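You operate a simulated robot arm through the tools that you are given. There is no shell and no other tool. Be economical: measure what you need, move in short steps, check, and stop when the job is done.

The job below is to be done with a simulated robot arm. You get a single attempt, and the scene is never put back.

JOB
Make a badge from the print on the red puck.
Fine: press it in the print cup, then onto the white puck in the magnet cup; leave both cups as they are then, and the other pucks.
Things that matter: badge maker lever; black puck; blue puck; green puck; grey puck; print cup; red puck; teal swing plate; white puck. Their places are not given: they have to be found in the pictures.

The check looks at the end state, three seconds after you hand in, the way a careful person would. Anything else that was tipped, shoved, dropped, spilled or broken makes it a failure.

ROBOT AND FRAMES
A 6-joint arm with a two-finger parallel gripper, fixed in place. Base frame: the origin is at the foot of the arm, x ahead of it, y to its left, z up; the work surface is at about z = 0.84. Units: m, degrees, N and s.
With the tool pointing down near the work surface it reaches from about 0.26 to 0.68 m from the base axis. Its first joint turns from -66.0 to 66.0 degrees. Payload 2.9 kg.
The tool frame sits at the grasp point between the pads (the TCP): z along the fingers, y along the line on which they close. The tips reach 0.03 m beyond it. The gripper opens to 0.11 m. The fingers are 0.02 m wide and 0.01 m thick; the gripper's body (0.048 by 0.112 m) begins 0.055 m behind the TCP.
Orientation is told as [roll, pitch, yaw] about the base's x, y, z axes, in that order, counted from this pose: with the fingers straight down and closing along the base's y, the tool's x points along the base's -x, its y along +y and its z along -z.

CONTROLS
- The arm moves only by the tool nudge_tool. Its argument "rows" is a list of rows, each a list of 7 numbers: the turn, a rotation vector about the tool's x, y, z in units of 60 degrees (1.0 is 60 degrees), then the shift along the tool's x, y, z in units of 500 mm (1.0 is 500 mm), then the opening in per cent of the stroke, from 0 (shut) to 100 (fully open). In form: [[wx, wy, wz, dx, dy, dz, grip], ...]. A call has 1 to 10 rows; each row is the pose to reach, as a shift and turn from the pose commanded when the call began, along the tool's axes at that moment. A call with a number of a shift or a turn outside -1 to 1 is refused whole. Each row takes 0.2 s and may step no farther than 0.05 m and 8.6 degrees from the row before; otherwise, or with a gripper value out of range, the whole call is refused. A pose out of reach is approached as far as the arm can. The call stops where the force on the tool passes 40 N (or 10 N more than at its start, if that is more) or the arm is blocked; 0.2 s more then pass. Each finger travels about 0.108 m/s and halts on what it meets, pressing with about 23 N; the grip force reading is that of the motor and also rises with nothing between the fingers. The clock runs only during rows and for 0.2 s after the last one: add rows that repeat a pose to give the fingers time. It gives the time, the measured TCP pose, the force on the tool (base axes), the opening and the grip force at its end, in the units of the frame above (readings bear some noise), with the torque about the TCP (base axes, N m) and any sound that the robot's microphone picked up, and new pictures: "show" is both (left out), scene, wrist or none.
- Cameras (640 x 400 px; columns grow to the right, rows downward): "scene" is fixed at [0.0856, 0.4365, 1.3928]; the picture's right is [-0.70, -0.72, 0.00], its down [-0.35, 0.34, -0.87] and it looks along [0.63, -0.61, -0.48] (base axes); focal length 317 px, centre (320, 200). "wrist" rides on the gripper at [0.072, 0.017, -0.103] in the tool frame; the picture's right is [-0.23, 0.97, 0.00], its down [-0.76, -0.18, -0.62] and it looks along [-0.61, -0.14, 0.78] (tool axes); focal length 222 px, centre (320, 200).
- probe_pixels(camera, pixels): for up to 12 pixels [column, row] of the newest picture of that camera ("zoom" is the newest enlarged one), the place [x, y, z] in the base frame of the surface seen there, good to about 0.003 m. No time passes.
- inspect(camera, box): a new picture of the part [left, top, right, bottom] of that camera's present view, enlarged. No time passes.
- close_job(): hands the job in; it is judged then, once.

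Keep the steps short. Do not move on a guess: measure, check each grasp and each placing, and mend mistakes. In all there are 80 turns and 200 pictures (those below and enlarged ones count). Leave the gripper open and the arm clear of the work at the hand-in unless told otherwise, and finish with a single line.

The tools are called after "Emit:" by a JSON object that holds its "method" and its "body". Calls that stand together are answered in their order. nudge_tool: Moves the arm, as the interface text tells. Its arguments: {"type":"object","properties":{"rows":{"type":"array","items":{"type":"array","items":{"type":"number"}}},"show":{"type":"string","enum":["both","scene","wrist","none"]}},"required":["rows"]} The other tools are called the same way: probe_pixels (camera, pixels) gives the place of the surface under pixels of a picture; inspect (camera, box) takes an enlarged picture of a part of a camera's view; close_job () hands the job in.

At the start:

```text
time_s: 0.0
ee_pos: [0.4116, 0.0564, 1.2436]
tcp_rot: [0.0, 0.1, 0.0]
ft_force: [-0.5, 0.4, 0.5]
wrist_torque: [0.01, -0.03, -0.01]
opening: 0.1101
grip_force: 0.1
```

scene: 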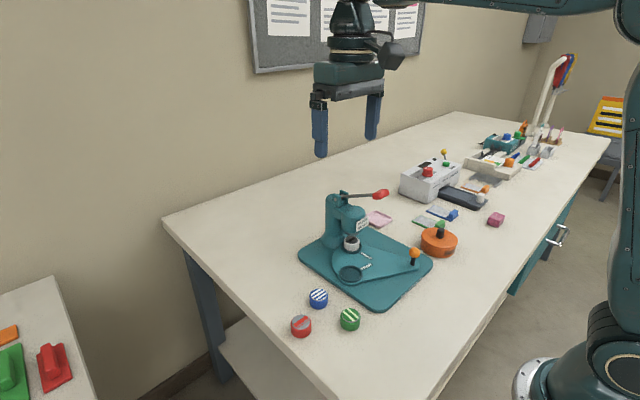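
wrist: 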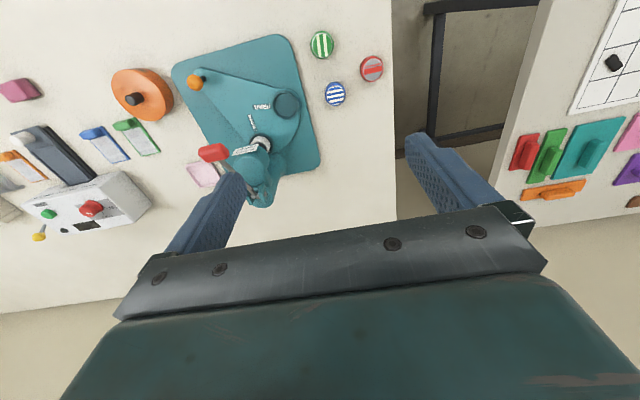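

I see a teal badge press with a lever and swing plate, and red, blue and green pucks in front of it. I'll enlarge both views first.

Emit:
{"method": "inspect", "body": {"camera": "scene", "box": [270, 170, 470, 350]}}

Emit:
{"method": "inspect", "body": {"camera": "wrist", "box": [160, 20, 400, 220]}}

```text
2.22 times, centred on (370, 260) of scene
```

zoom: 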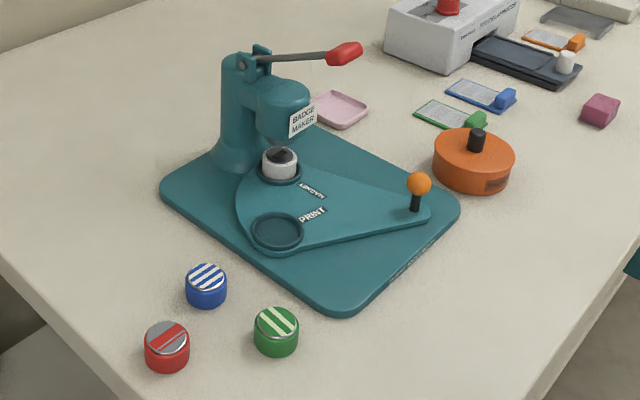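

```text
2.00 times, centred on (280, 120) of wrist
```

zoom: 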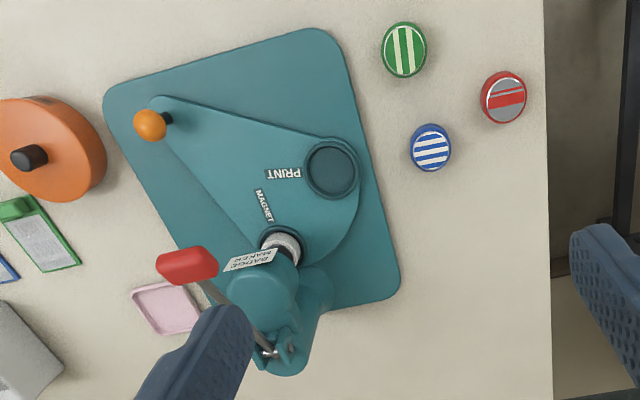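

Next I measure the pucks, cups, knob and lever with probes in the raw pictures.

Emit:
{"method": "probe_pixels", "body": {"camera": "zoom", "pixels": [[502, 97], [431, 147], [404, 50], [332, 170], [283, 240], [152, 124], [190, 265], [268, 350], [165, 115], [310, 143], [355, 195], [270, 375]]}}

Emit:
{"method": "probe_pixels", "body": {"camera": "scene", "pixels": [[301, 322], [318, 295], [350, 314], [350, 274], [352, 239], [415, 252], [381, 193], [345, 197], [352, 248], [415, 262], [430, 257], [356, 226]]}}

Emit:
{"method": "inspect", "body": {"camera": "scene", "box": [315, 175, 435, 295]}}

Emit:
{"method": "inspect", "body": {"camera": "scene", "box": [390, 50, 610, 270]}}

```text
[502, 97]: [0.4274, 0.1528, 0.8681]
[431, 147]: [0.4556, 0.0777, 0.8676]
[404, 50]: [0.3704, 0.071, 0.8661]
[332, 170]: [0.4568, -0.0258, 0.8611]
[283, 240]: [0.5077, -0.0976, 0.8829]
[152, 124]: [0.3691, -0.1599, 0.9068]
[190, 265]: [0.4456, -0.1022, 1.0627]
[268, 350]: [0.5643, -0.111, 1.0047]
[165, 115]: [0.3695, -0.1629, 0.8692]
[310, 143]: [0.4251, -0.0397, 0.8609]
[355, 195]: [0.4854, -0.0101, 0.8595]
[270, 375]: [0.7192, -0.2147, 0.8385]
```

```text
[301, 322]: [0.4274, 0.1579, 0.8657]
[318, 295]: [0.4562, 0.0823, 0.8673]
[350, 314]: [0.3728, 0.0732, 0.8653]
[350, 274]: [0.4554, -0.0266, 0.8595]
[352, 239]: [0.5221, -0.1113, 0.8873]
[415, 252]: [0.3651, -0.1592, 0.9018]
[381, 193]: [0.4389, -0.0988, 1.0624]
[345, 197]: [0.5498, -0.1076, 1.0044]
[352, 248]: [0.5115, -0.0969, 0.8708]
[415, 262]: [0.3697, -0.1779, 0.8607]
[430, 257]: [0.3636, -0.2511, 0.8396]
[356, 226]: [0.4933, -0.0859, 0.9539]
```

```text
3.33 times, centred on (375, 235) of scene
```

zoom: 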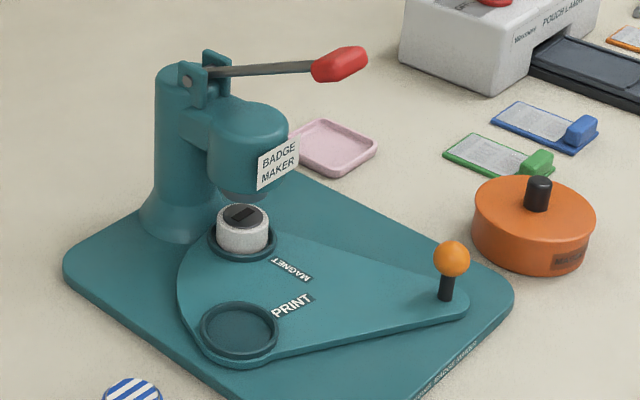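

```text
1.82 times, centred on (500, 160) of scene
```

zoom: 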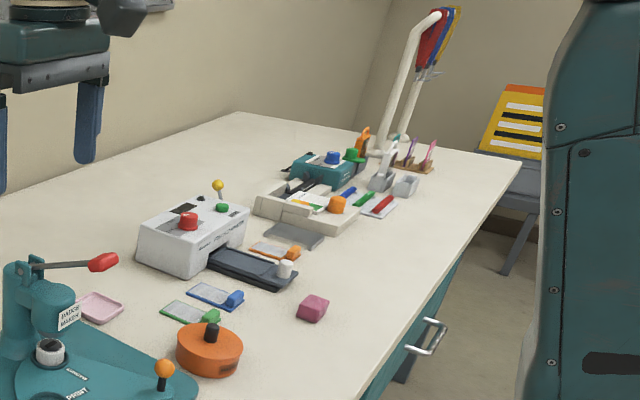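

I need the plate's outline to find its pivot, so I probe the edges of the base and the swing plate.

Emit:
{"method": "probe_pixels", "body": {"camera": "wrist", "pixels": [[215, 70], [316, 39], [356, 164], [220, 100], [243, 73], [290, 72], [253, 120], [335, 100], [338, 120], [300, 50], [186, 78], [250, 41]]}}

Emit:
{"method": "inspect", "body": {"camera": "wrist", "box": [240, 110, 340, 210]}}

Emit:
{"method": "inspect", "body": {"camera": "scene", "box": [290, 280, 370, 345]}}

```text
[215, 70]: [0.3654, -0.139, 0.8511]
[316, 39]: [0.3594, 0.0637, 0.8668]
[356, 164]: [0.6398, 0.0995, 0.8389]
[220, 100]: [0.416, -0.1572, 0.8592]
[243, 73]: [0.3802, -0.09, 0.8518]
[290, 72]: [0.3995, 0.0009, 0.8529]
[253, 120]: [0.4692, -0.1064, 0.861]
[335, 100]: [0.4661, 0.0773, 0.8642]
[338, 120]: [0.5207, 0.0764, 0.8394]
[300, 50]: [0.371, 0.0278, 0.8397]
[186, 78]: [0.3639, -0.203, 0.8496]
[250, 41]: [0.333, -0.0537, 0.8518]
```

```text
4.00 times, centred on (290, 160) of wrist
```

zoom: 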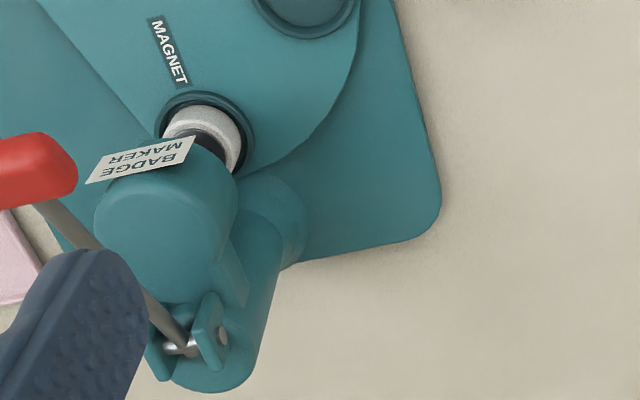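

```text
6.15 times, centred on (330, 312) of scene
```

zoom: 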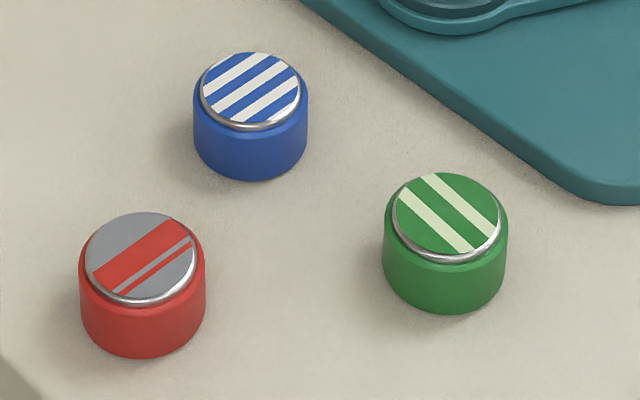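

I check where the press head sits relative to the magnet cup, and the lever shape.

Emit:
{"method": "probe_pixels", "body": {"camera": "wrist", "pixels": [[281, 167], [270, 160], [295, 157], [285, 182], [300, 195], [284, 198], [253, 163], [291, 140], [299, 148], [290, 133], [240, 150], [260, 175]]}}

Emit:
{"method": "probe_pixels", "body": {"camera": "scene", "pixels": [[347, 240], [358, 242], [352, 236], [348, 247], [359, 247], [352, 254], [343, 244], [352, 233], [362, 205], [347, 214], [372, 194], [387, 191]]}}

```text
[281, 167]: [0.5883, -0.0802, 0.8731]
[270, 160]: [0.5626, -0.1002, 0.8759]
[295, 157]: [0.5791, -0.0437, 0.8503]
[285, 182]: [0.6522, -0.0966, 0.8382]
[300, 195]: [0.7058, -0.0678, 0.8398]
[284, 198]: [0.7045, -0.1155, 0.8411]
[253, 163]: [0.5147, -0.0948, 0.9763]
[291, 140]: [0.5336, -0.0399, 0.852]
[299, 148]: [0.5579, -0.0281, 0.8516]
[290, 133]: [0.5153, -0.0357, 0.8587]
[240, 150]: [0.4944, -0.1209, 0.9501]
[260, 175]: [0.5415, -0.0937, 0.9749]
```

```text
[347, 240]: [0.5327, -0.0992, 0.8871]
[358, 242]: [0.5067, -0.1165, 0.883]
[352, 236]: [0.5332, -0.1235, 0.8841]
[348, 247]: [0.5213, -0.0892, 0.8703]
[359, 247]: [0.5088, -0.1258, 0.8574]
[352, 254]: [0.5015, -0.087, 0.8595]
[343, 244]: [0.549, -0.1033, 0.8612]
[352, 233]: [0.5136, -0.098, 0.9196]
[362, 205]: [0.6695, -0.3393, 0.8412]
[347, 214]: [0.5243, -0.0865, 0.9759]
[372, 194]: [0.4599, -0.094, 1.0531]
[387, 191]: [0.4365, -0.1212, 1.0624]
```

Emit:
{"method": "inspect", "body": {"camera": "wrist", "box": [190, 40, 310, 150]}}

Emit:
{"method": "inspect", "body": {"camera": "scene", "box": [325, 220, 435, 295]}}

```text
3.64 times, centred on (250, 95) of wrist
```

zoom: 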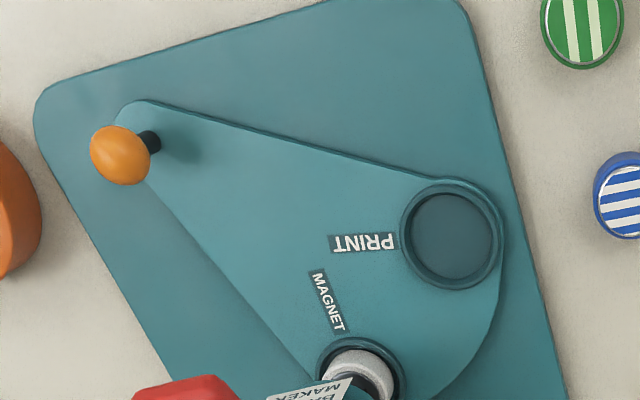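

```text
5.33 times, centred on (380, 258) of scene
```

zoom: 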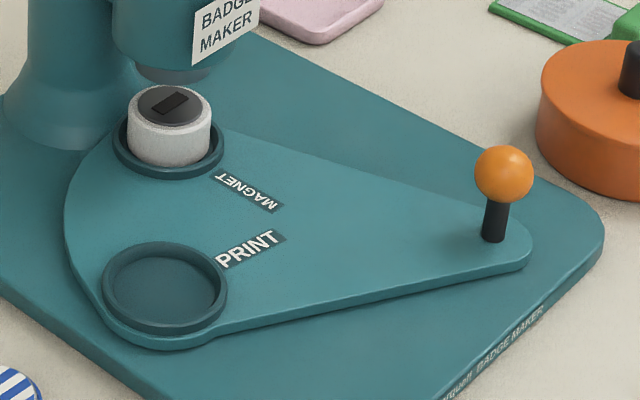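

Pivot estimate from the label lines: about (0.43, -0.114). The knob sits on the opposite side from the cups. First I go above the red puck (about 0.427, 0.155), with the opening at 60 %.

Emit:
{"method": "nudge_tool", "body": {"rows": [[0, 0, 0, -0.006, 0.039, 0.077, 60], [0, 0, 0, -0.012, 0.079, 0.155, 60], [0, 0, 0, -0.019, 0.118, 0.232, 60], [0, 0, 0, -0.025, 0.158, 0.31, 60], [0, 0, 0, -0.031, 0.197, 0.387, 60], [0, 0, 0, -0.031, 0.197, 0.387, 60]]}}

```text
time_s: 1.4
ee_pos: [0.4289, 0.1572, 1.0504]
tcp_rot: [0.0, 0.0, 0.0]
ft_force: [0.0, 0.0, -0.2]
wrist_torque: [-0.01, -0.01, 0.0]
opening: 0.0659
grip_force: 0.2
```

scene: 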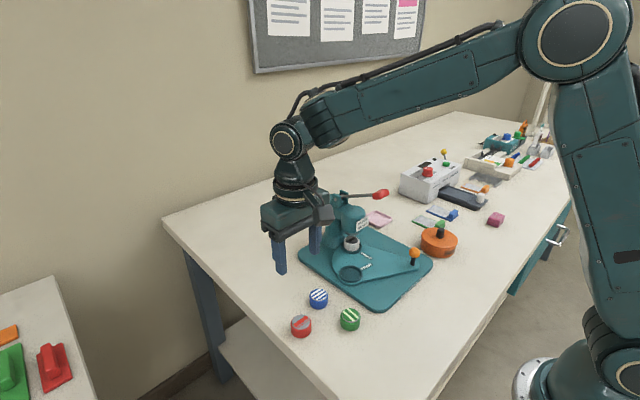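
wrist: 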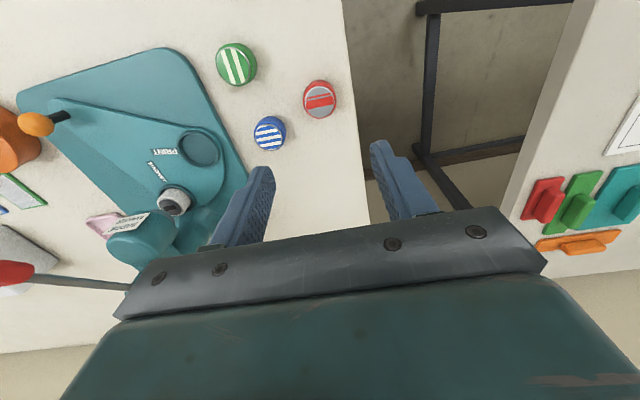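

The red puck is at about (320, 98) in the wrist view. I probe its edges for the centre, and the print cup rim.

Emit:
{"method": "inspect", "body": {"camera": "wrist", "box": [240, 30, 400, 130]}}

Emit:
{"method": "probe_pixels", "body": {"camera": "wrist", "pixels": [[320, 100], [306, 100], [334, 100], [320, 84], [320, 113], [201, 149], [183, 148], [217, 148], [201, 133], [201, 165], [187, 165], [221, 154]]}}

Emit:
{"method": "inspect", "body": {"camera": "wrist", "box": [120, 120, 280, 220]}}

```text
4.00 times, centred on (320, 80) of wrist
```

zoom: 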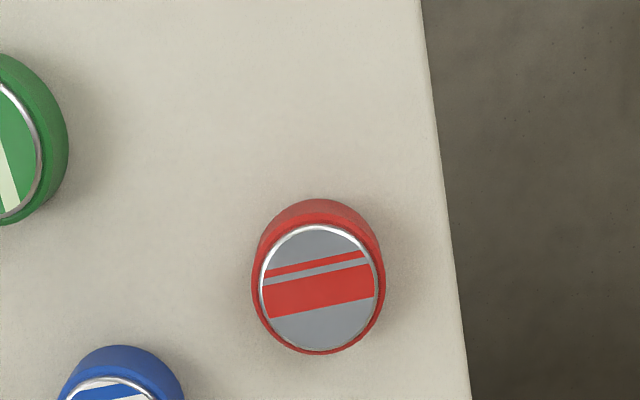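

```text
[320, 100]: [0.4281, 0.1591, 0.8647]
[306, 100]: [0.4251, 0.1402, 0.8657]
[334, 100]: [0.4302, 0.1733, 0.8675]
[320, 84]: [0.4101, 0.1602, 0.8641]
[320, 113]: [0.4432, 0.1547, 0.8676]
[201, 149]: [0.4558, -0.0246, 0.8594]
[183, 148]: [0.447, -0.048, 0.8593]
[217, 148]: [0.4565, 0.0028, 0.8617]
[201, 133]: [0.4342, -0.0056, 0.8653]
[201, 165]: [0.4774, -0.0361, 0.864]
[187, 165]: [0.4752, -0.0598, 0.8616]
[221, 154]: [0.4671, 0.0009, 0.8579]
```

```text
4.00 times, centred on (200, 170) of wrist
```

zoom: 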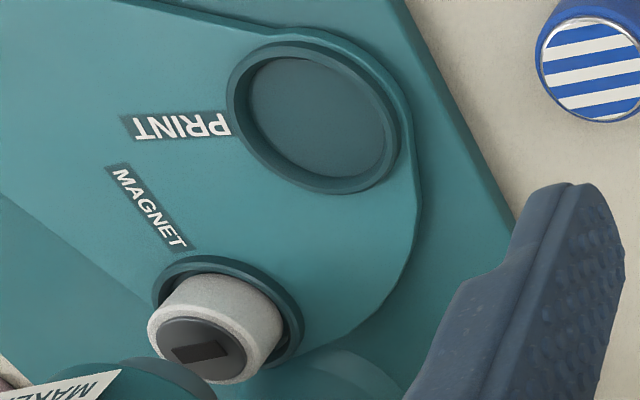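

Emit:
{"method": "probe_pixels", "body": {"camera": "zoom", "pixels": [[320, 115], [255, 110], [385, 130], [300, 60], [335, 175], [238, 110], [392, 130], [290, 45], [355, 188], [240, 300], [205, 350], [220, 240]]}}

```text
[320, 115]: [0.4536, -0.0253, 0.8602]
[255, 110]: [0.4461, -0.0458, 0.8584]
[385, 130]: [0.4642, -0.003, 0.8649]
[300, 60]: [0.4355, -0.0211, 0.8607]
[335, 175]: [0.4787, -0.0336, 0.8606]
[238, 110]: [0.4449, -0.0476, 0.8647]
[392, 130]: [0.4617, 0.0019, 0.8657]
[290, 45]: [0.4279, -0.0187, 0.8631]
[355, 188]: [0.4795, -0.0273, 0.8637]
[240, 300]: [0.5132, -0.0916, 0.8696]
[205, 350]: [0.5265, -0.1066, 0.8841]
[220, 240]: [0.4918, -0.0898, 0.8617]
```

Red puck centre is about (0.428, 0.157) and the tool is already over it. The print cup centre is about (0.454, -0.023), its floor z is 0.8595 and its rim z is 0.865. I go down to TCP z 0.882.

Emit:
{"method": "nudge_tool", "body": {"rows": [[0, 0, 0, 0, 0, 0.085, 60], [0, 0, 0, 0, 0, 0.17, 60], [0, 0, 0, 0, 0, 0.25, 60], [0, 0, 0, 0, 0, 0.3, 60], [0, 0, 0, 0, 0, 0.337, 60], [0, 0, 0, 0, 0, 0.337, 60]]}}

```text
time_s: 2.8
ee_pos: [0.427, 0.1554, 0.8814]
tcp_rot: [0.1, 0.0, 0.0]
ft_force: [-0.6, 0.8, -1.2]
wrist_torque: [0.02, 0.03, 0.0]
opening: 0.0663
grip_force: 0.0
```

scene: 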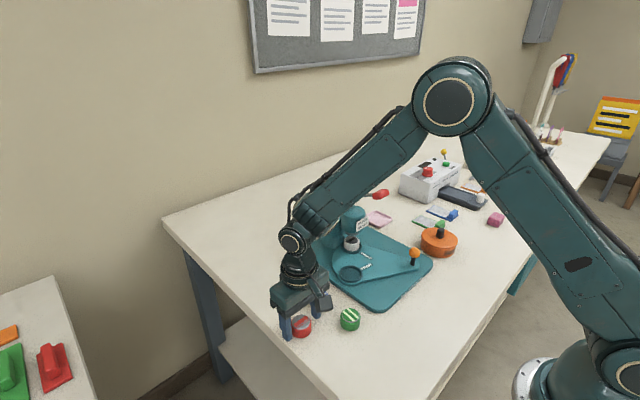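
wrist: 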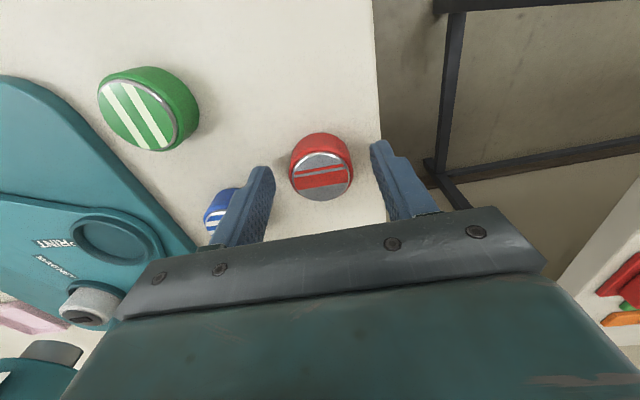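

The fingers sit on either side of the red puck. I close.

Emit:
{"method": "nudge_tool", "body": {"rows": [[0, 0, 0, 0, 0, 0, 30], [0, 0, 0, 0, 0, 0, 20], [0, 0, 0, 0, 0, 0, 20]]}}

```text
time_s: 3.6
ee_pos: [0.4272, 0.155, 0.8808]
tcp_rot: [0.0, 0.0, 0.0]
ft_force: [-0.7, -0.2, 0.3]
wrist_torque: [-0.02, 0.01, -0.01]
opening: 0.0399
grip_force: 22.3
```

scene: 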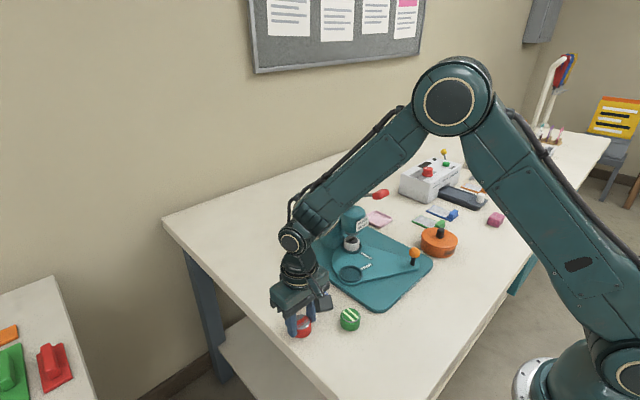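
wrist: 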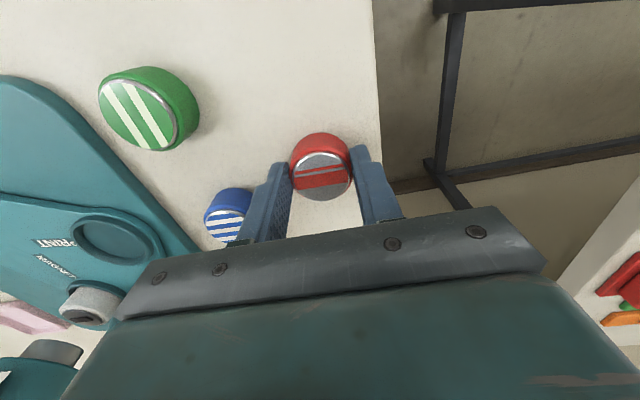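

Opening 0.0399 with 22 N, so the puck is held. I lift it and turn the tool by 60° (yaw negative), so the gripper body stays away from the press head and lever.

Emit:
{"method": "nudge_tool", "body": {"rows": [[0, 0, 0, 0, 0, -0.06, 20], [0, 0, 0, 0, 0, -0.14, 20], [0, 0, 0.125, 0, 0, -0.2, 20], [0, 0, 0.25, 0, 0, -0.2, 20], [0, 0, 0.375, 0, 0, -0.2, 20], [0, 0, 0.5, 0, 0, -0.2, 20], [0, 0, 0.625, 0, 0, -0.2, 20], [0, 0, 0.75, 0, 0, -0.2, 20], [0, 0, 0.875, 0, 0, -0.2, 20], [0, 0, 1.0, 0, 0, -0.2, 20]], "show": "wrist"}}

```text
time_s: 5.8
ee_pos: [0.4278, 0.1552, 0.9813]
tcp_rot: [-0.1, 0.0, -59.9]
ft_force: [-0.3, 0.2, -0.7]
wrist_torque: [-0.01, -0.01, -0.02]
opening: 0.0399
grip_force: 23.1
```

wrist: 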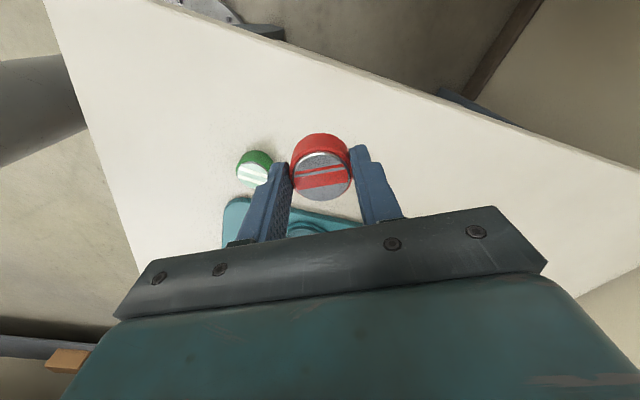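

The puck is held. I turn 30° more and move over the print cup at (0.4543, -0.0235).

Emit:
{"method": "nudge_tool", "body": {"rows": [[0, 0, 0.1, -0.0673, -0.0265, 0, 20], [0, 0, 0.2, -0.1346, -0.053, 0, 20], [0, 0, 0.3, -0.2019, -0.0794, 0, 20], [0, 0, 0.4, -0.2692, -0.1059, 0, 20], [0, 0, 0.5, -0.3365, -0.1324, 0, 20], [0, 0, 0.5, -0.3365, -0.1324, 0, 20]]}}

```text
time_s: 7.2
ee_pos: [0.4546, -0.0236, 0.9825]
tcp_rot: [0.0, -0.1, -90.1]
ft_force: [-0.2, -0.8, 0.6]
wrist_torque: [0.01, -0.03, 0.02]
opening: 0.0403
grip_force: 23.3
```

scene: 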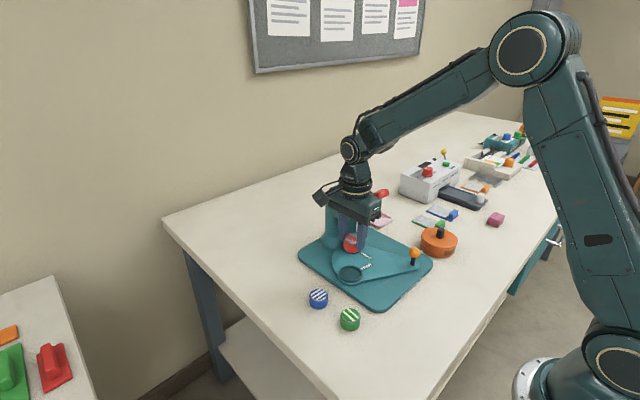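
wrist: 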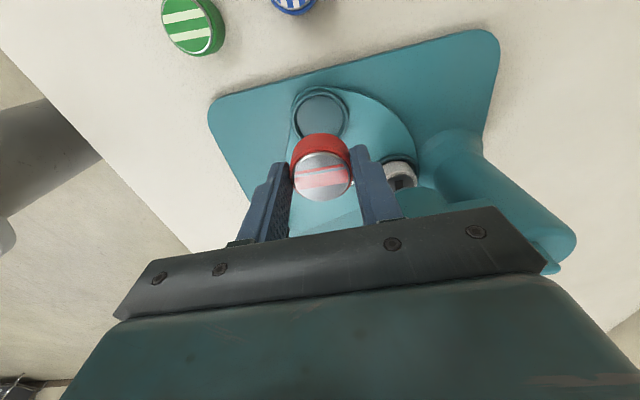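

The puck hangs over the plate. I re-measure the cup rim from this side.

Emit:
{"method": "inspect", "body": {"camera": "wrist", "box": [260, 70, 420, 210]}}

Emit:
{"method": "probe_pixels", "body": {"camera": "wrist", "pixels": [[293, 118], [348, 118], [318, 88], [320, 120], [348, 130], [296, 130], [398, 177], [410, 180]]}}

```text
2.86 times, centred on (340, 140) of wrist
```

zoom: 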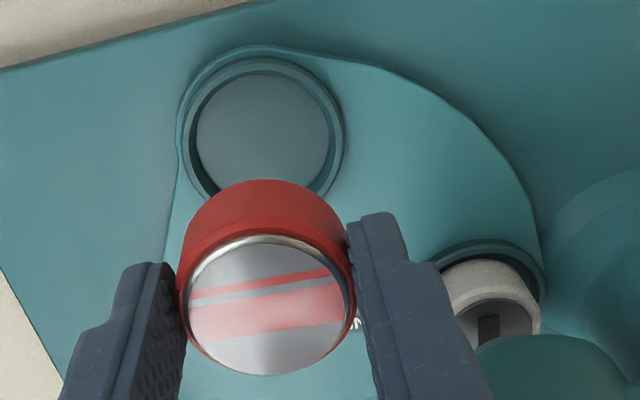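

```text
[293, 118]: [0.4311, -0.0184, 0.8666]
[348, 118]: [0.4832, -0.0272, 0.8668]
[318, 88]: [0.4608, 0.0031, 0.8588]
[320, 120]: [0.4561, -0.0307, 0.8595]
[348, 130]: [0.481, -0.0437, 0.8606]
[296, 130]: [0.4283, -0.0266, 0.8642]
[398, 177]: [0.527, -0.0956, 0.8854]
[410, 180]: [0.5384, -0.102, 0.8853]
```

Cup centre is about (0.4555, -0.024). I go down to just above the cup floor.

Emit:
{"method": "nudge_tool", "body": {"rows": [[0, 0, 0, 0, 0.002, 0.06, 20], [0, 0, 0, 0, 0.002, 0.11, 20], [0, 0, 0, 0, 0.002, 0.14, 20], [0, 0, 0, 0, 0.002, 0.152, 20], [0, 0, 0, 0, 0.002, 0.158, 20], [0, 0, 0, 0, 0.002, 0.158, 20]]}}

```text
time_s: 8.6
ee_pos: [0.4555, -0.024, 0.9042]
tcp_rot: [0.0, 0.1, -90.1]
ft_force: [-0.1, -0.6, 0.3]
wrist_torque: [0.03, 0.03, 0.02]
opening: 0.04
grip_force: 23.5
```

scene: 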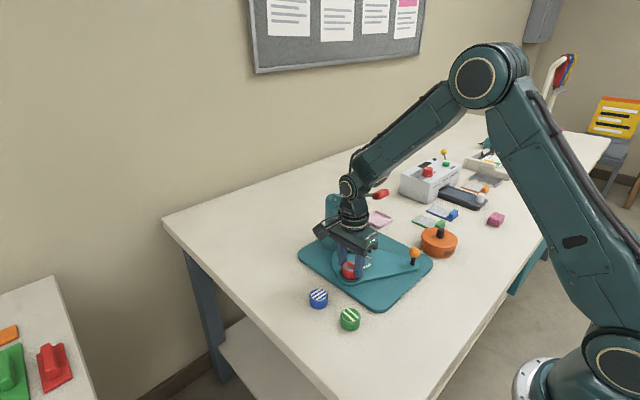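
wrist: 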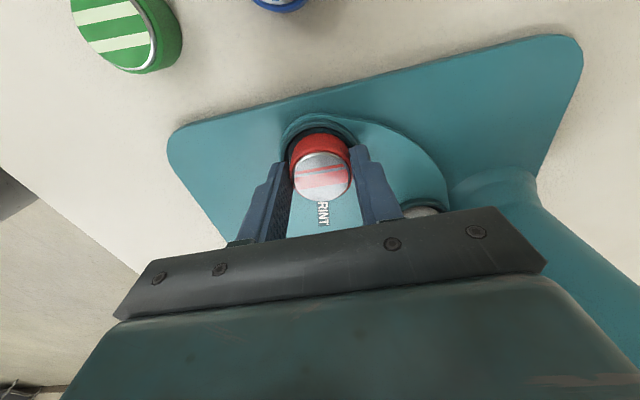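

The puck is inside the rim with no contact force yet. I lower it another few millimetres and watch the force.

Emit:
{"method": "nudge_tool", "body": {"rows": [[0, 0, 0, 0, 0, 0.003, 20], [0, 0, 0, 0, 0, 0.006, 20], [0, 0, 0, 0, 0, 0.0075, 20]], "show": "none"}}

Emit:
{"method": "inspect", "body": {"camera": "wrist", "box": [250, 90, 410, 230]}}

```text
time_s: 9.4
ee_pos: [0.4567, -0.0229, 0.9012]
tcp_rot: [0.2, 0.0, -90.0]
ft_force: [-1.4, -1.8, 15.6]
wrist_torque: [-0.11, 0.12, -0.01]
opening: 0.0402
grip_force: 22.6
```

```text
2.86 times, centred on (330, 160) of wrist
```

zoom: 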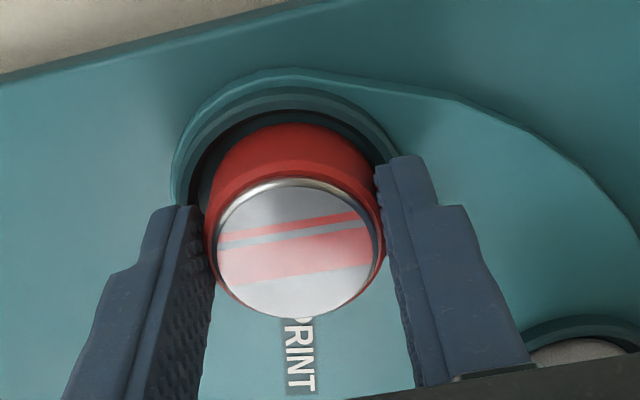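

Contact at 15.6 N at the expected height, so the puck is on the cup floor. I release, then rise straight up.

Emit:
{"method": "nudge_tool", "body": {"rows": [[0, 0, 0, 0, 0, 0.004, 50], [0, 0, 0, 0, 0, 0.004, 50], [0, 0, 0, 0, 0, -0.02, 50], [0, 0, 0, 0, 0, -0.08, 50], [0, 0, 0, 0, 0, -0.16, 50], [0, 0, 0, 0, 0, -0.24, 50], [0, 0, 0, 0, 0, -0.24, 50]]}}

```text
time_s: 11.0
ee_pos: [0.4583, -0.0234, 1.0195]
tcp_rot: [0.0, 0.0, -90.0]
ft_force: [0.8, 0.1, 1.1]
wrist_torque: [0.01, -0.01, -0.02]
opening: 0.0552
grip_force: 0.1
```

scene: 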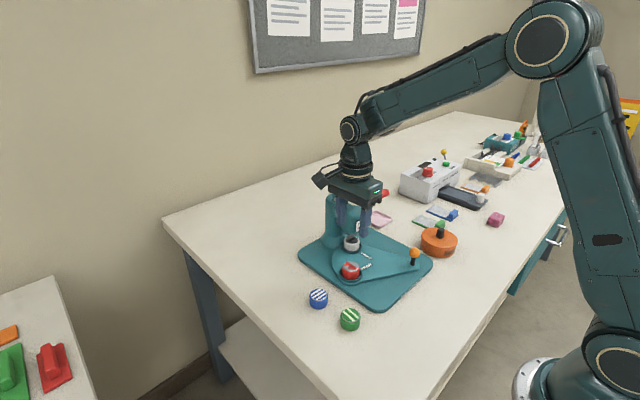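
wrist: 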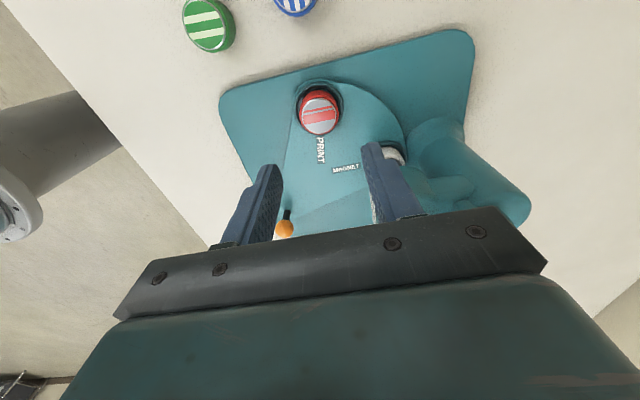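

The red puck sits in the print cup. Next is the knob. I check the knob, lever tip and orange can positions before moving.

Emit:
{"method": "probe_pixels", "body": {"camera": "scene", "pixels": [[415, 253], [410, 252], [420, 253], [415, 248], [415, 264], [388, 193], [384, 196], [440, 228], [438, 240], [425, 236], [350, 270], [373, 195]]}}

Emit:
{"method": "inspect", "body": {"camera": "scene", "box": [325, 190, 455, 290]}}

Emit:
{"method": "nudge_tool", "body": {"rows": [[0, 0, -0.125, 0, -0.03, 0, 50], [0, 0, -0.25, 0, -0.06, 0, 50], [0, 0, -0.375, 0, -0.09, 0, 50], [0, 0, -0.5, 0, -0.12, 0, 50], [0, 0, -0.625, 0, -0.15, 0, 50], [0, 0, -0.75, 0, -0.18, 0, 50], [0, 0, -0.875, 0, -0.19, 0, 50], [0, 0, -1.0, 0, -0.19, 0, 50]], "show": "none"}}

```text
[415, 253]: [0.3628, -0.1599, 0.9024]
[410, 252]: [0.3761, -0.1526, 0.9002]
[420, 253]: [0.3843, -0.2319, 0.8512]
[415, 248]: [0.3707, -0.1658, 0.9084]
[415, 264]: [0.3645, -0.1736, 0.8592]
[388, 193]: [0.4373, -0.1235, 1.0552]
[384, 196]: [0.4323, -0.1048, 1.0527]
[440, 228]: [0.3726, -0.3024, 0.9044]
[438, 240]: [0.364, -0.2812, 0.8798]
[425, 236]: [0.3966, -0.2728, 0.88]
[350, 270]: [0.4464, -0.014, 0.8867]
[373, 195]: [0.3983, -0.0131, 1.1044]
```

```text
4.00 times, centred on (390, 240) of scene
```

zoom: 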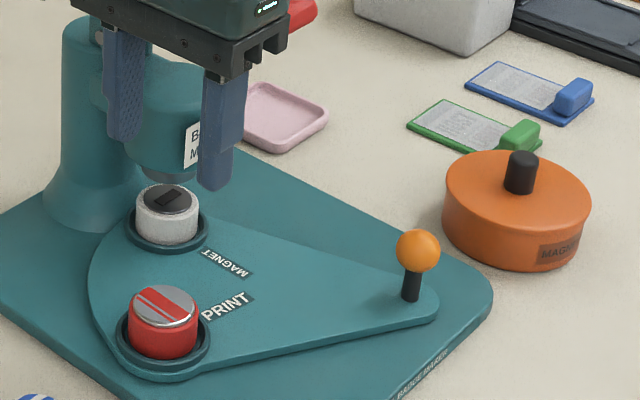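

```text
time_s: 12.8
ee_pos: [0.359, -0.0221, 1.0213]
tcp_rot: [0.0, 0.0, -29.9]
ft_force: [-0.3, -0.9, 0.0]
wrist_torque: [0.0, 0.03, -0.02]
opening: 0.055
grip_force: 0.2
```

The knob ball centre is about (0.370, -0.166, 0.897). I move above it, turning back to yaw 0.

Emit:
{"method": "nudge_tool", "body": {"rows": [[0, 0, -0.125, -0.041, -0.06, 0, 50], [0, 0, -0.25, -0.082, -0.119, 0, 50], [0, 0, -0.375, -0.122, -0.179, 0, 50], [0, 0, -0.5, -0.163, -0.238, 0, 50], [0, 0, -0.5, -0.163, -0.238, 0, 50]]}}

```text
time_s: 14.0
ee_pos: [0.3713, -0.1672, 1.0194]
tcp_rot: [0.0, 0.0, 0.1]
ft_force: [-0.2, 0.3, -0.2]
wrist_torque: [-0.02, 0.03, -0.01]
opening: 0.055
grip_force: 0.0
```

scene: 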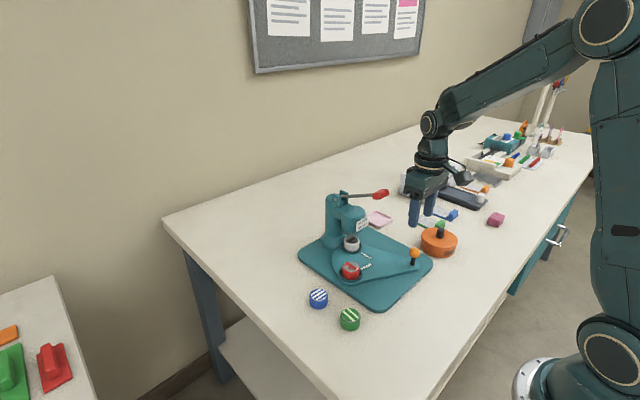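
wrist: 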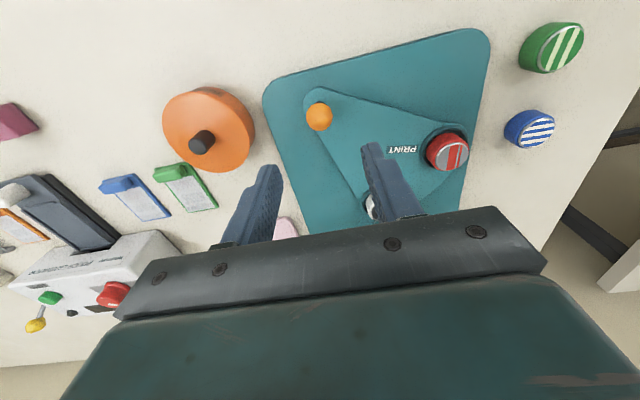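

The knob lies between the fingers at column 320. I go down to TCP z 0.903 and close on the ball.

Emit:
{"method": "nudge_tool", "body": {"rows": [[0, 0, 0, 0, 0, 0.08, 50], [0, 0, 0, 0, 0, 0.16, 50], [0, 0, 0, 0, 0, 0.21, 50], [0, 0, 0, 0, 0, 0.232, 50], [0, 0, 0, 0, 0, 0.232, 15], [0, 0, 0, 0, 0, 0.232, 15], [0, 0, 0, 0, 0, 0.232, 15]]}}

```text
time_s: 15.6
ee_pos: [0.3708, -0.167, 0.903]
tcp_rot: [0.0, 0.1, -0.1]
ft_force: [-1.8, -3.8, -4.6]
wrist_torque: [-0.05, -0.33, -0.04]
opening: 0.0263
grip_force: 44.8
```

scene: 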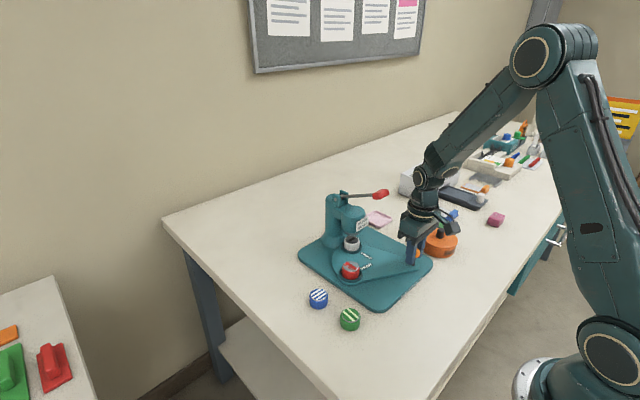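
wrist: 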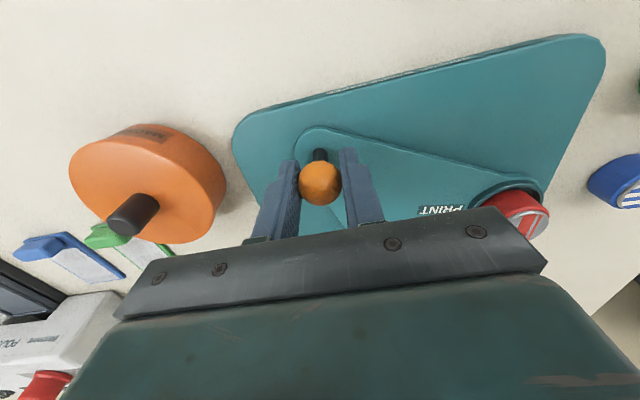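

The ball is held at opening 0.0263. I loosen slightly to a cage and try a first swing of about 20° clockwise around the estimated pivot, watching the force.

Emit:
{"method": "nudge_tool", "body": {"rows": [[0, 0, 0, 0, 0, 0, 28], [0, 0, 0, 0.011, 0.0157, 0, 28], [0, 0, 0, 0.0205, 0.031, 0, 28], [0, 0, 0, 0.0286, 0.0474, 0, 28], [0, 0, 0, 0.0286, 0.0474, 0, 28]]}}

```text
time_s: 16.8
ee_pos: [0.3576, -0.1434, 0.9038]
tcp_rot: [0.0, 0.0, 0.1]
ft_force: [0.8, 0.5, -0.4]
wrist_torque: [0.0, 0.03, -0.01]
opening: 0.031
grip_force: 0.4
```

scene: 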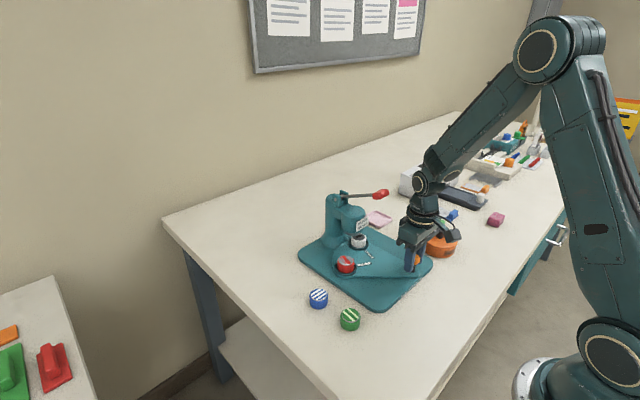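
wrist: 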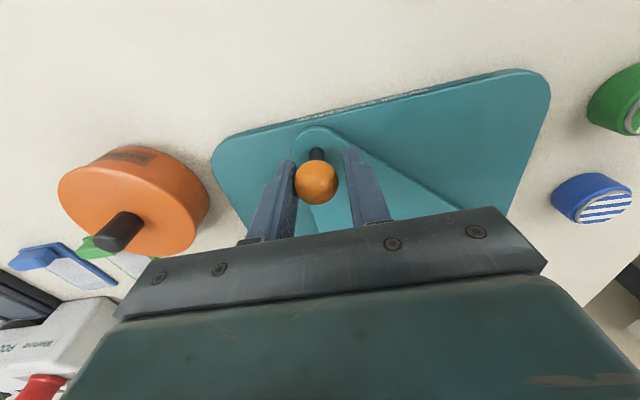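

The plate follows the knob and the estimated pivot fits. I continue the arc to about 60° in total.

Emit:
{"method": "nudge_tool", "body": {"rows": [[0, 0, 0, 0.008, 0.0288, 0, 28], [0, 0, 0, 0.0104, 0.0566, 0, 28], [0, 0, 0, 0.008, 0.0844, 0, 28], [0, 0, 0, 0.0008, 0.1114, 0, 28], [0, 0, 0, 0.0008, 0.1114, 0, 28]]}}

Emit:
{"method": "inspect", "body": {"camera": "scene", "box": [315, 190, 445, 290]}}

```text
time_s: 18.0
ee_pos: [0.3573, -0.0868, 0.9036]
tcp_rot: [0.0, 0.0, 0.0]
ft_force: [0.5, -0.3, 0.0]
wrist_torque: [-0.01, -0.03, -0.02]
opening: 0.0307
grip_force: 0.0
```

scene: 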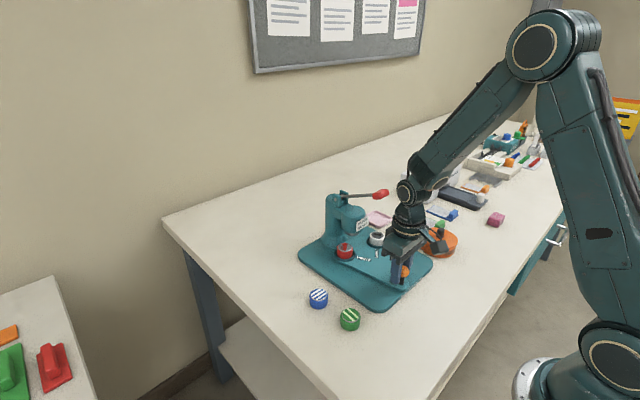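
wrist: 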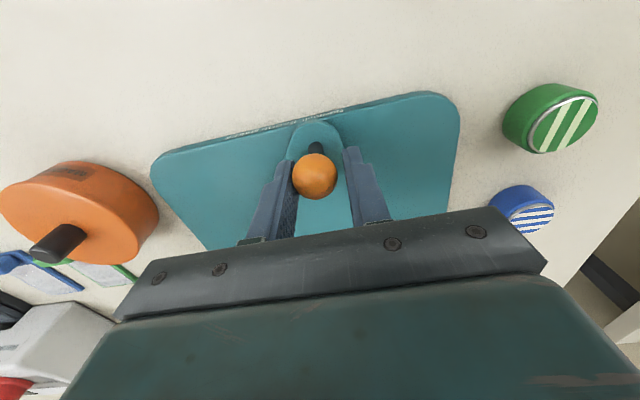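

```text
4.00 times, centred on (380, 240) of scene
```

zoom: 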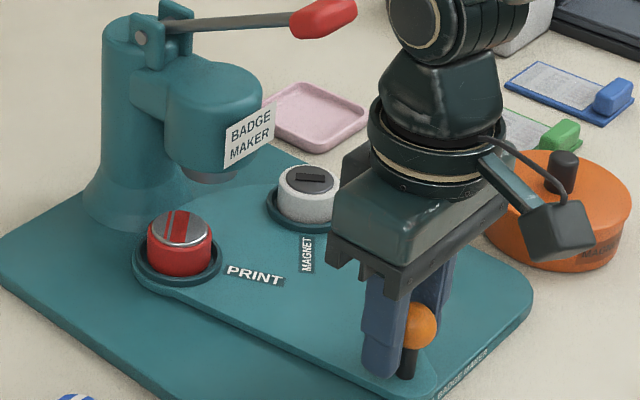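

The red puck is nearly under the head. I continue in small steps and watch for a stop.

Emit:
{"method": "nudge_tool", "body": {"rows": [[0, 0, 0, -0.0045, 0.0105, 0, 28], [0, 0, 0, -0.0092, 0.0204, 0, 28], [0, 0, 0, -0.0142, 0.029, 0, 28], [0, 0, 0, -0.0194, 0.037, 0, 28], [0, 0, 0, -0.0194, 0.037, 0, 28]], "show": "scene"}}

Emit:
{"method": "inspect", "body": {"camera": "scene", "box": [315, 190, 445, 290]}}

```text
time_s: 19.2
ee_pos: [0.367, -0.0691, 0.9052]
tcp_rot: [-0.1, 0.0, 0.0]
ft_force: [0.4, -1.0, 0.0]
wrist_torque: [0.02, 0.04, 0.03]
opening: 0.0307
grip_force: 0.2
```

scene: 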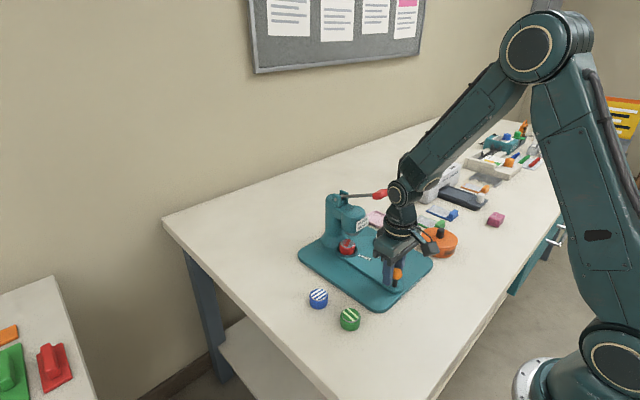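

```text
4.00 times, centred on (380, 240) of scene
```

zoom: 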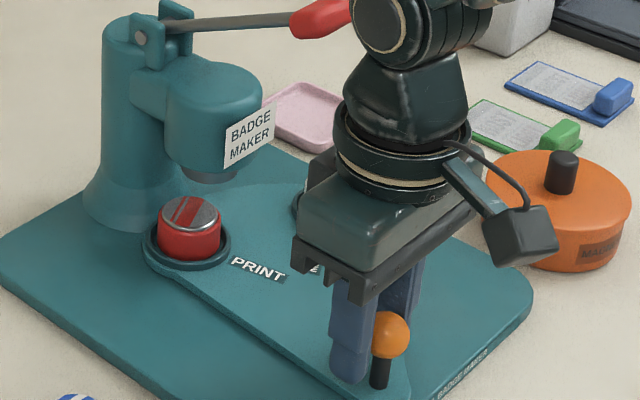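

Emit:
{"method": "probe_pixels", "body": {"camera": "zoom", "pixels": [[390, 335], [190, 215], [190, 250], [168, 212], [220, 215], [380, 372]]}}

Emit:
{"method": "inspect", "body": {"camera": "wrist", "box": [230, 80, 410, 240]}}

```text
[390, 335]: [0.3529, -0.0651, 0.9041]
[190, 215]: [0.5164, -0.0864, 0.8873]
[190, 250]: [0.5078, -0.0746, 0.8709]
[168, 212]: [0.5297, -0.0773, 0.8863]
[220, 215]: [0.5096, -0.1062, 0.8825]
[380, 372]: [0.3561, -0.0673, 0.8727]
```

```text
2.50 times, centred on (320, 160) of wrist
```

zoom: 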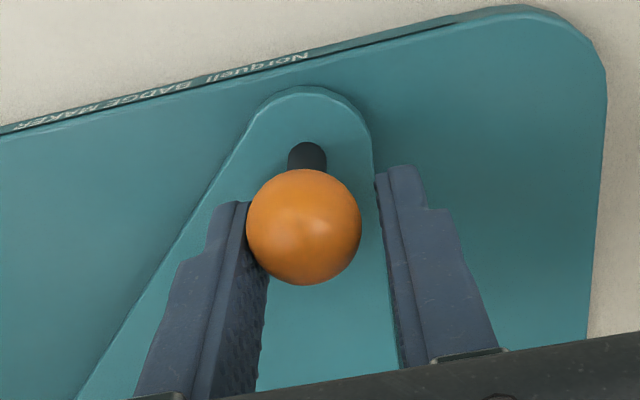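

From the probes: pivot about (0.437, -0.108), 65° turned so far, about 78° needed. I swing the remaining 13°.

Emit:
{"method": "nudge_tool", "body": {"rows": [[0, 0, 0, 0.004, 0.011, 0, 28], [0, 0, 0, 0.002, 0.022, 0, 28], [0, 0, 0, -0.002, 0.031, 0, 28], [0, 0, 0, -0.002, 0.031, 0, 28]], "show": "scene"}}

Emit:
{"method": "inspect", "body": {"camera": "scene", "box": [315, 190, 445, 290]}}

```text
time_s: 20.2
ee_pos: [0.367, -0.0543, 0.9047]
tcp_rot: [0.0, 0.0, -0.1]
ft_force: [0.4, -0.3, 0.0]
wrist_torque: [0.01, -0.03, -0.02]
opening: 0.0308
grip_force: 0.1
```

scene: 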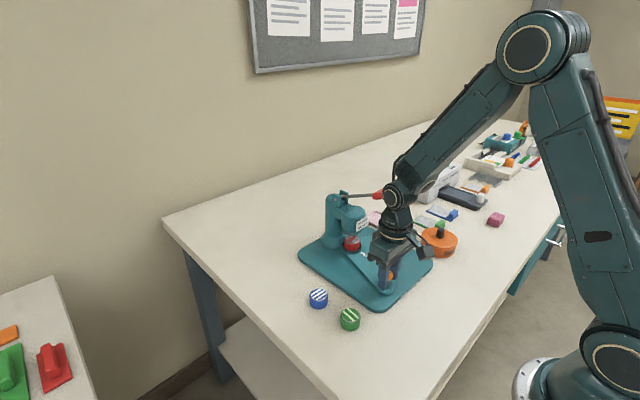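

```text
4.00 times, centred on (380, 240) of scene
```

zoom: 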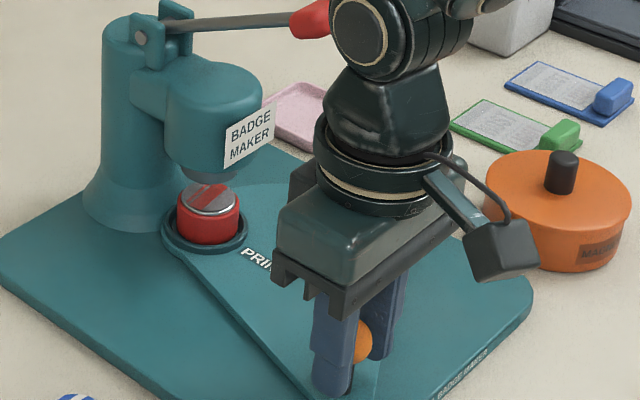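

The red puck now appears where the white one was, at zoom (208, 212). I nudge 4 mm more to feel for an end stop.

Emit:
{"method": "nudge_tool", "body": {"rows": [[0, 0, 0, -0.0015, 0.003, 0, 28], [0, 0, 0, -0.003, 0.006, 0, 28], [0, 0, 0, -0.003, 0.008, 0, 28], [0, 0, 0, -0.003, 0.008, 0, 28]], "show": "wrist"}}

Emit:
{"method": "inspect", "body": {"camera": "scene", "box": [315, 190, 445, 290]}}

```text
time_s: 21.2
ee_pos: [0.3702, -0.0509, 0.9045]
tcp_rot: [-0.1, 0.0, 0.0]
ft_force: [1.7, -1.4, 0.1]
wrist_torque: [-0.03, 0.05, -0.02]
opening: 0.0318
grip_force: 0.6
```

wrist: 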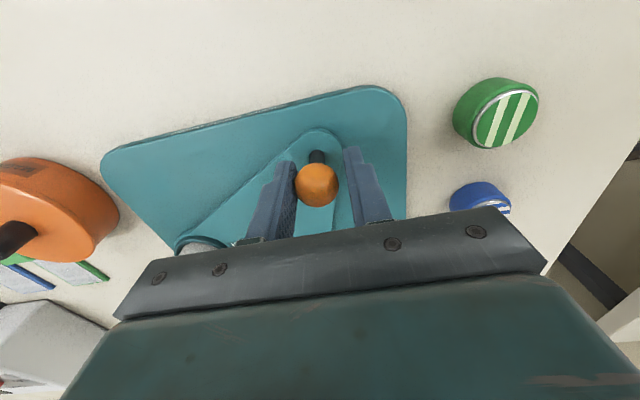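

```text
4.00 times, centred on (380, 240) of scene
```

zoom: 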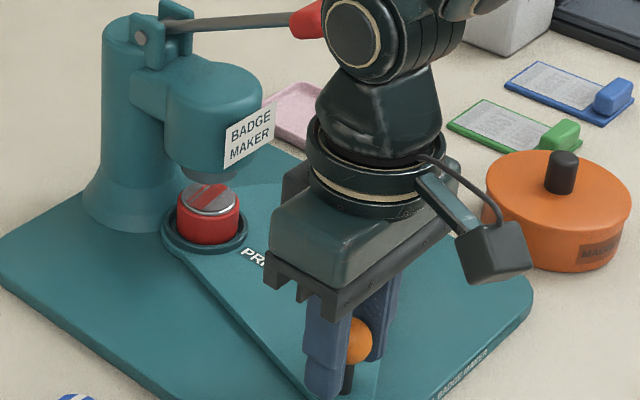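

The puck did not move while the tool did, so the plate is at its end stop under the die. I open and rise clear.

Emit:
{"method": "nudge_tool", "body": {"rows": [[0, 0, 0, 0, -0.006, 0, 50], [0, 0, 0, 0, -0.006, 0, 50], [0, 0, 0, 0, -0.006, -0.06, 50], [0, 0, 0, 0, -0.006, -0.15, 50], [0, 0, 0, 0, -0.006, -0.25, 50], [0, 0, 0, 0, -0.006, -0.35, 40], [0, 0, 0, 0, -0.006, -0.45, 20], [0, 0, 0, 0, -0.006, -0.48, 0], [0, 0, 0, 0, -0.006, -0.48, 0]]}}

Emit:
{"method": "inspect", "body": {"camera": "scene", "box": [315, 180, 445, 280]}}

```text
time_s: 23.2
ee_pos: [0.3688, -0.0515, 1.1444]
tcp_rot: [0.0, 0.1, 0.0]
ft_force: [0.5, 0.6, -0.4]
wrist_torque: [0.04, -0.03, -0.03]
opening: 0.0001
grip_force: 23.1
```

scene: 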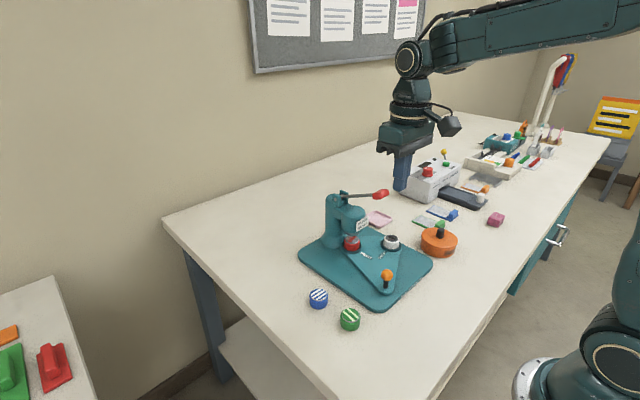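
wrist: 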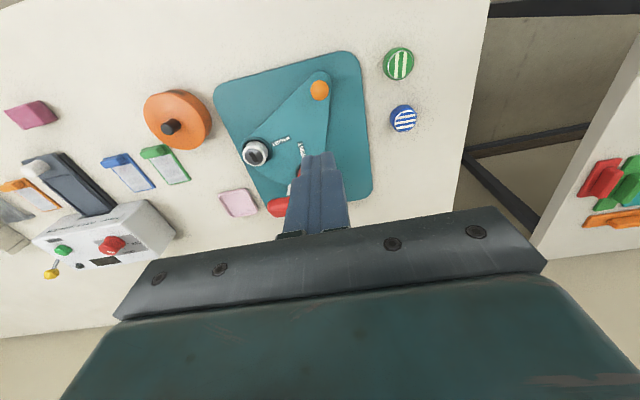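

```text
4.00 times, centred on (380, 230) of scene
```

zoom: 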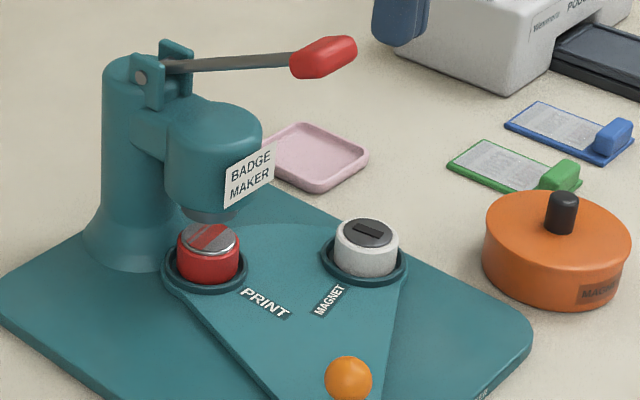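

The red puck is under the die. I measure the lever precisely.

Emit:
{"method": "probe_pixels", "body": {"camera": "zoom", "pixels": [[293, 63], [310, 60], [325, 57], [340, 52], [350, 50], [325, 44], [325, 72], [200, 66], [250, 62], [140, 76], [175, 66], [275, 60]]}}

```text
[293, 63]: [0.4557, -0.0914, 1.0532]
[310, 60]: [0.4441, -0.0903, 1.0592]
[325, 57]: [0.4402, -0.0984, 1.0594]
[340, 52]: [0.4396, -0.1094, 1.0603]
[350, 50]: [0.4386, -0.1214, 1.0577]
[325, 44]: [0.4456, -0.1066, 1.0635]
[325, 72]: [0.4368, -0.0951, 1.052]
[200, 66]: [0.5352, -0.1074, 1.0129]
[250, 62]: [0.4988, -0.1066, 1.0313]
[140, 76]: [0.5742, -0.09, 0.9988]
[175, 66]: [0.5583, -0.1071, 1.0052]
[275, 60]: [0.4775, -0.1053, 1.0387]
```

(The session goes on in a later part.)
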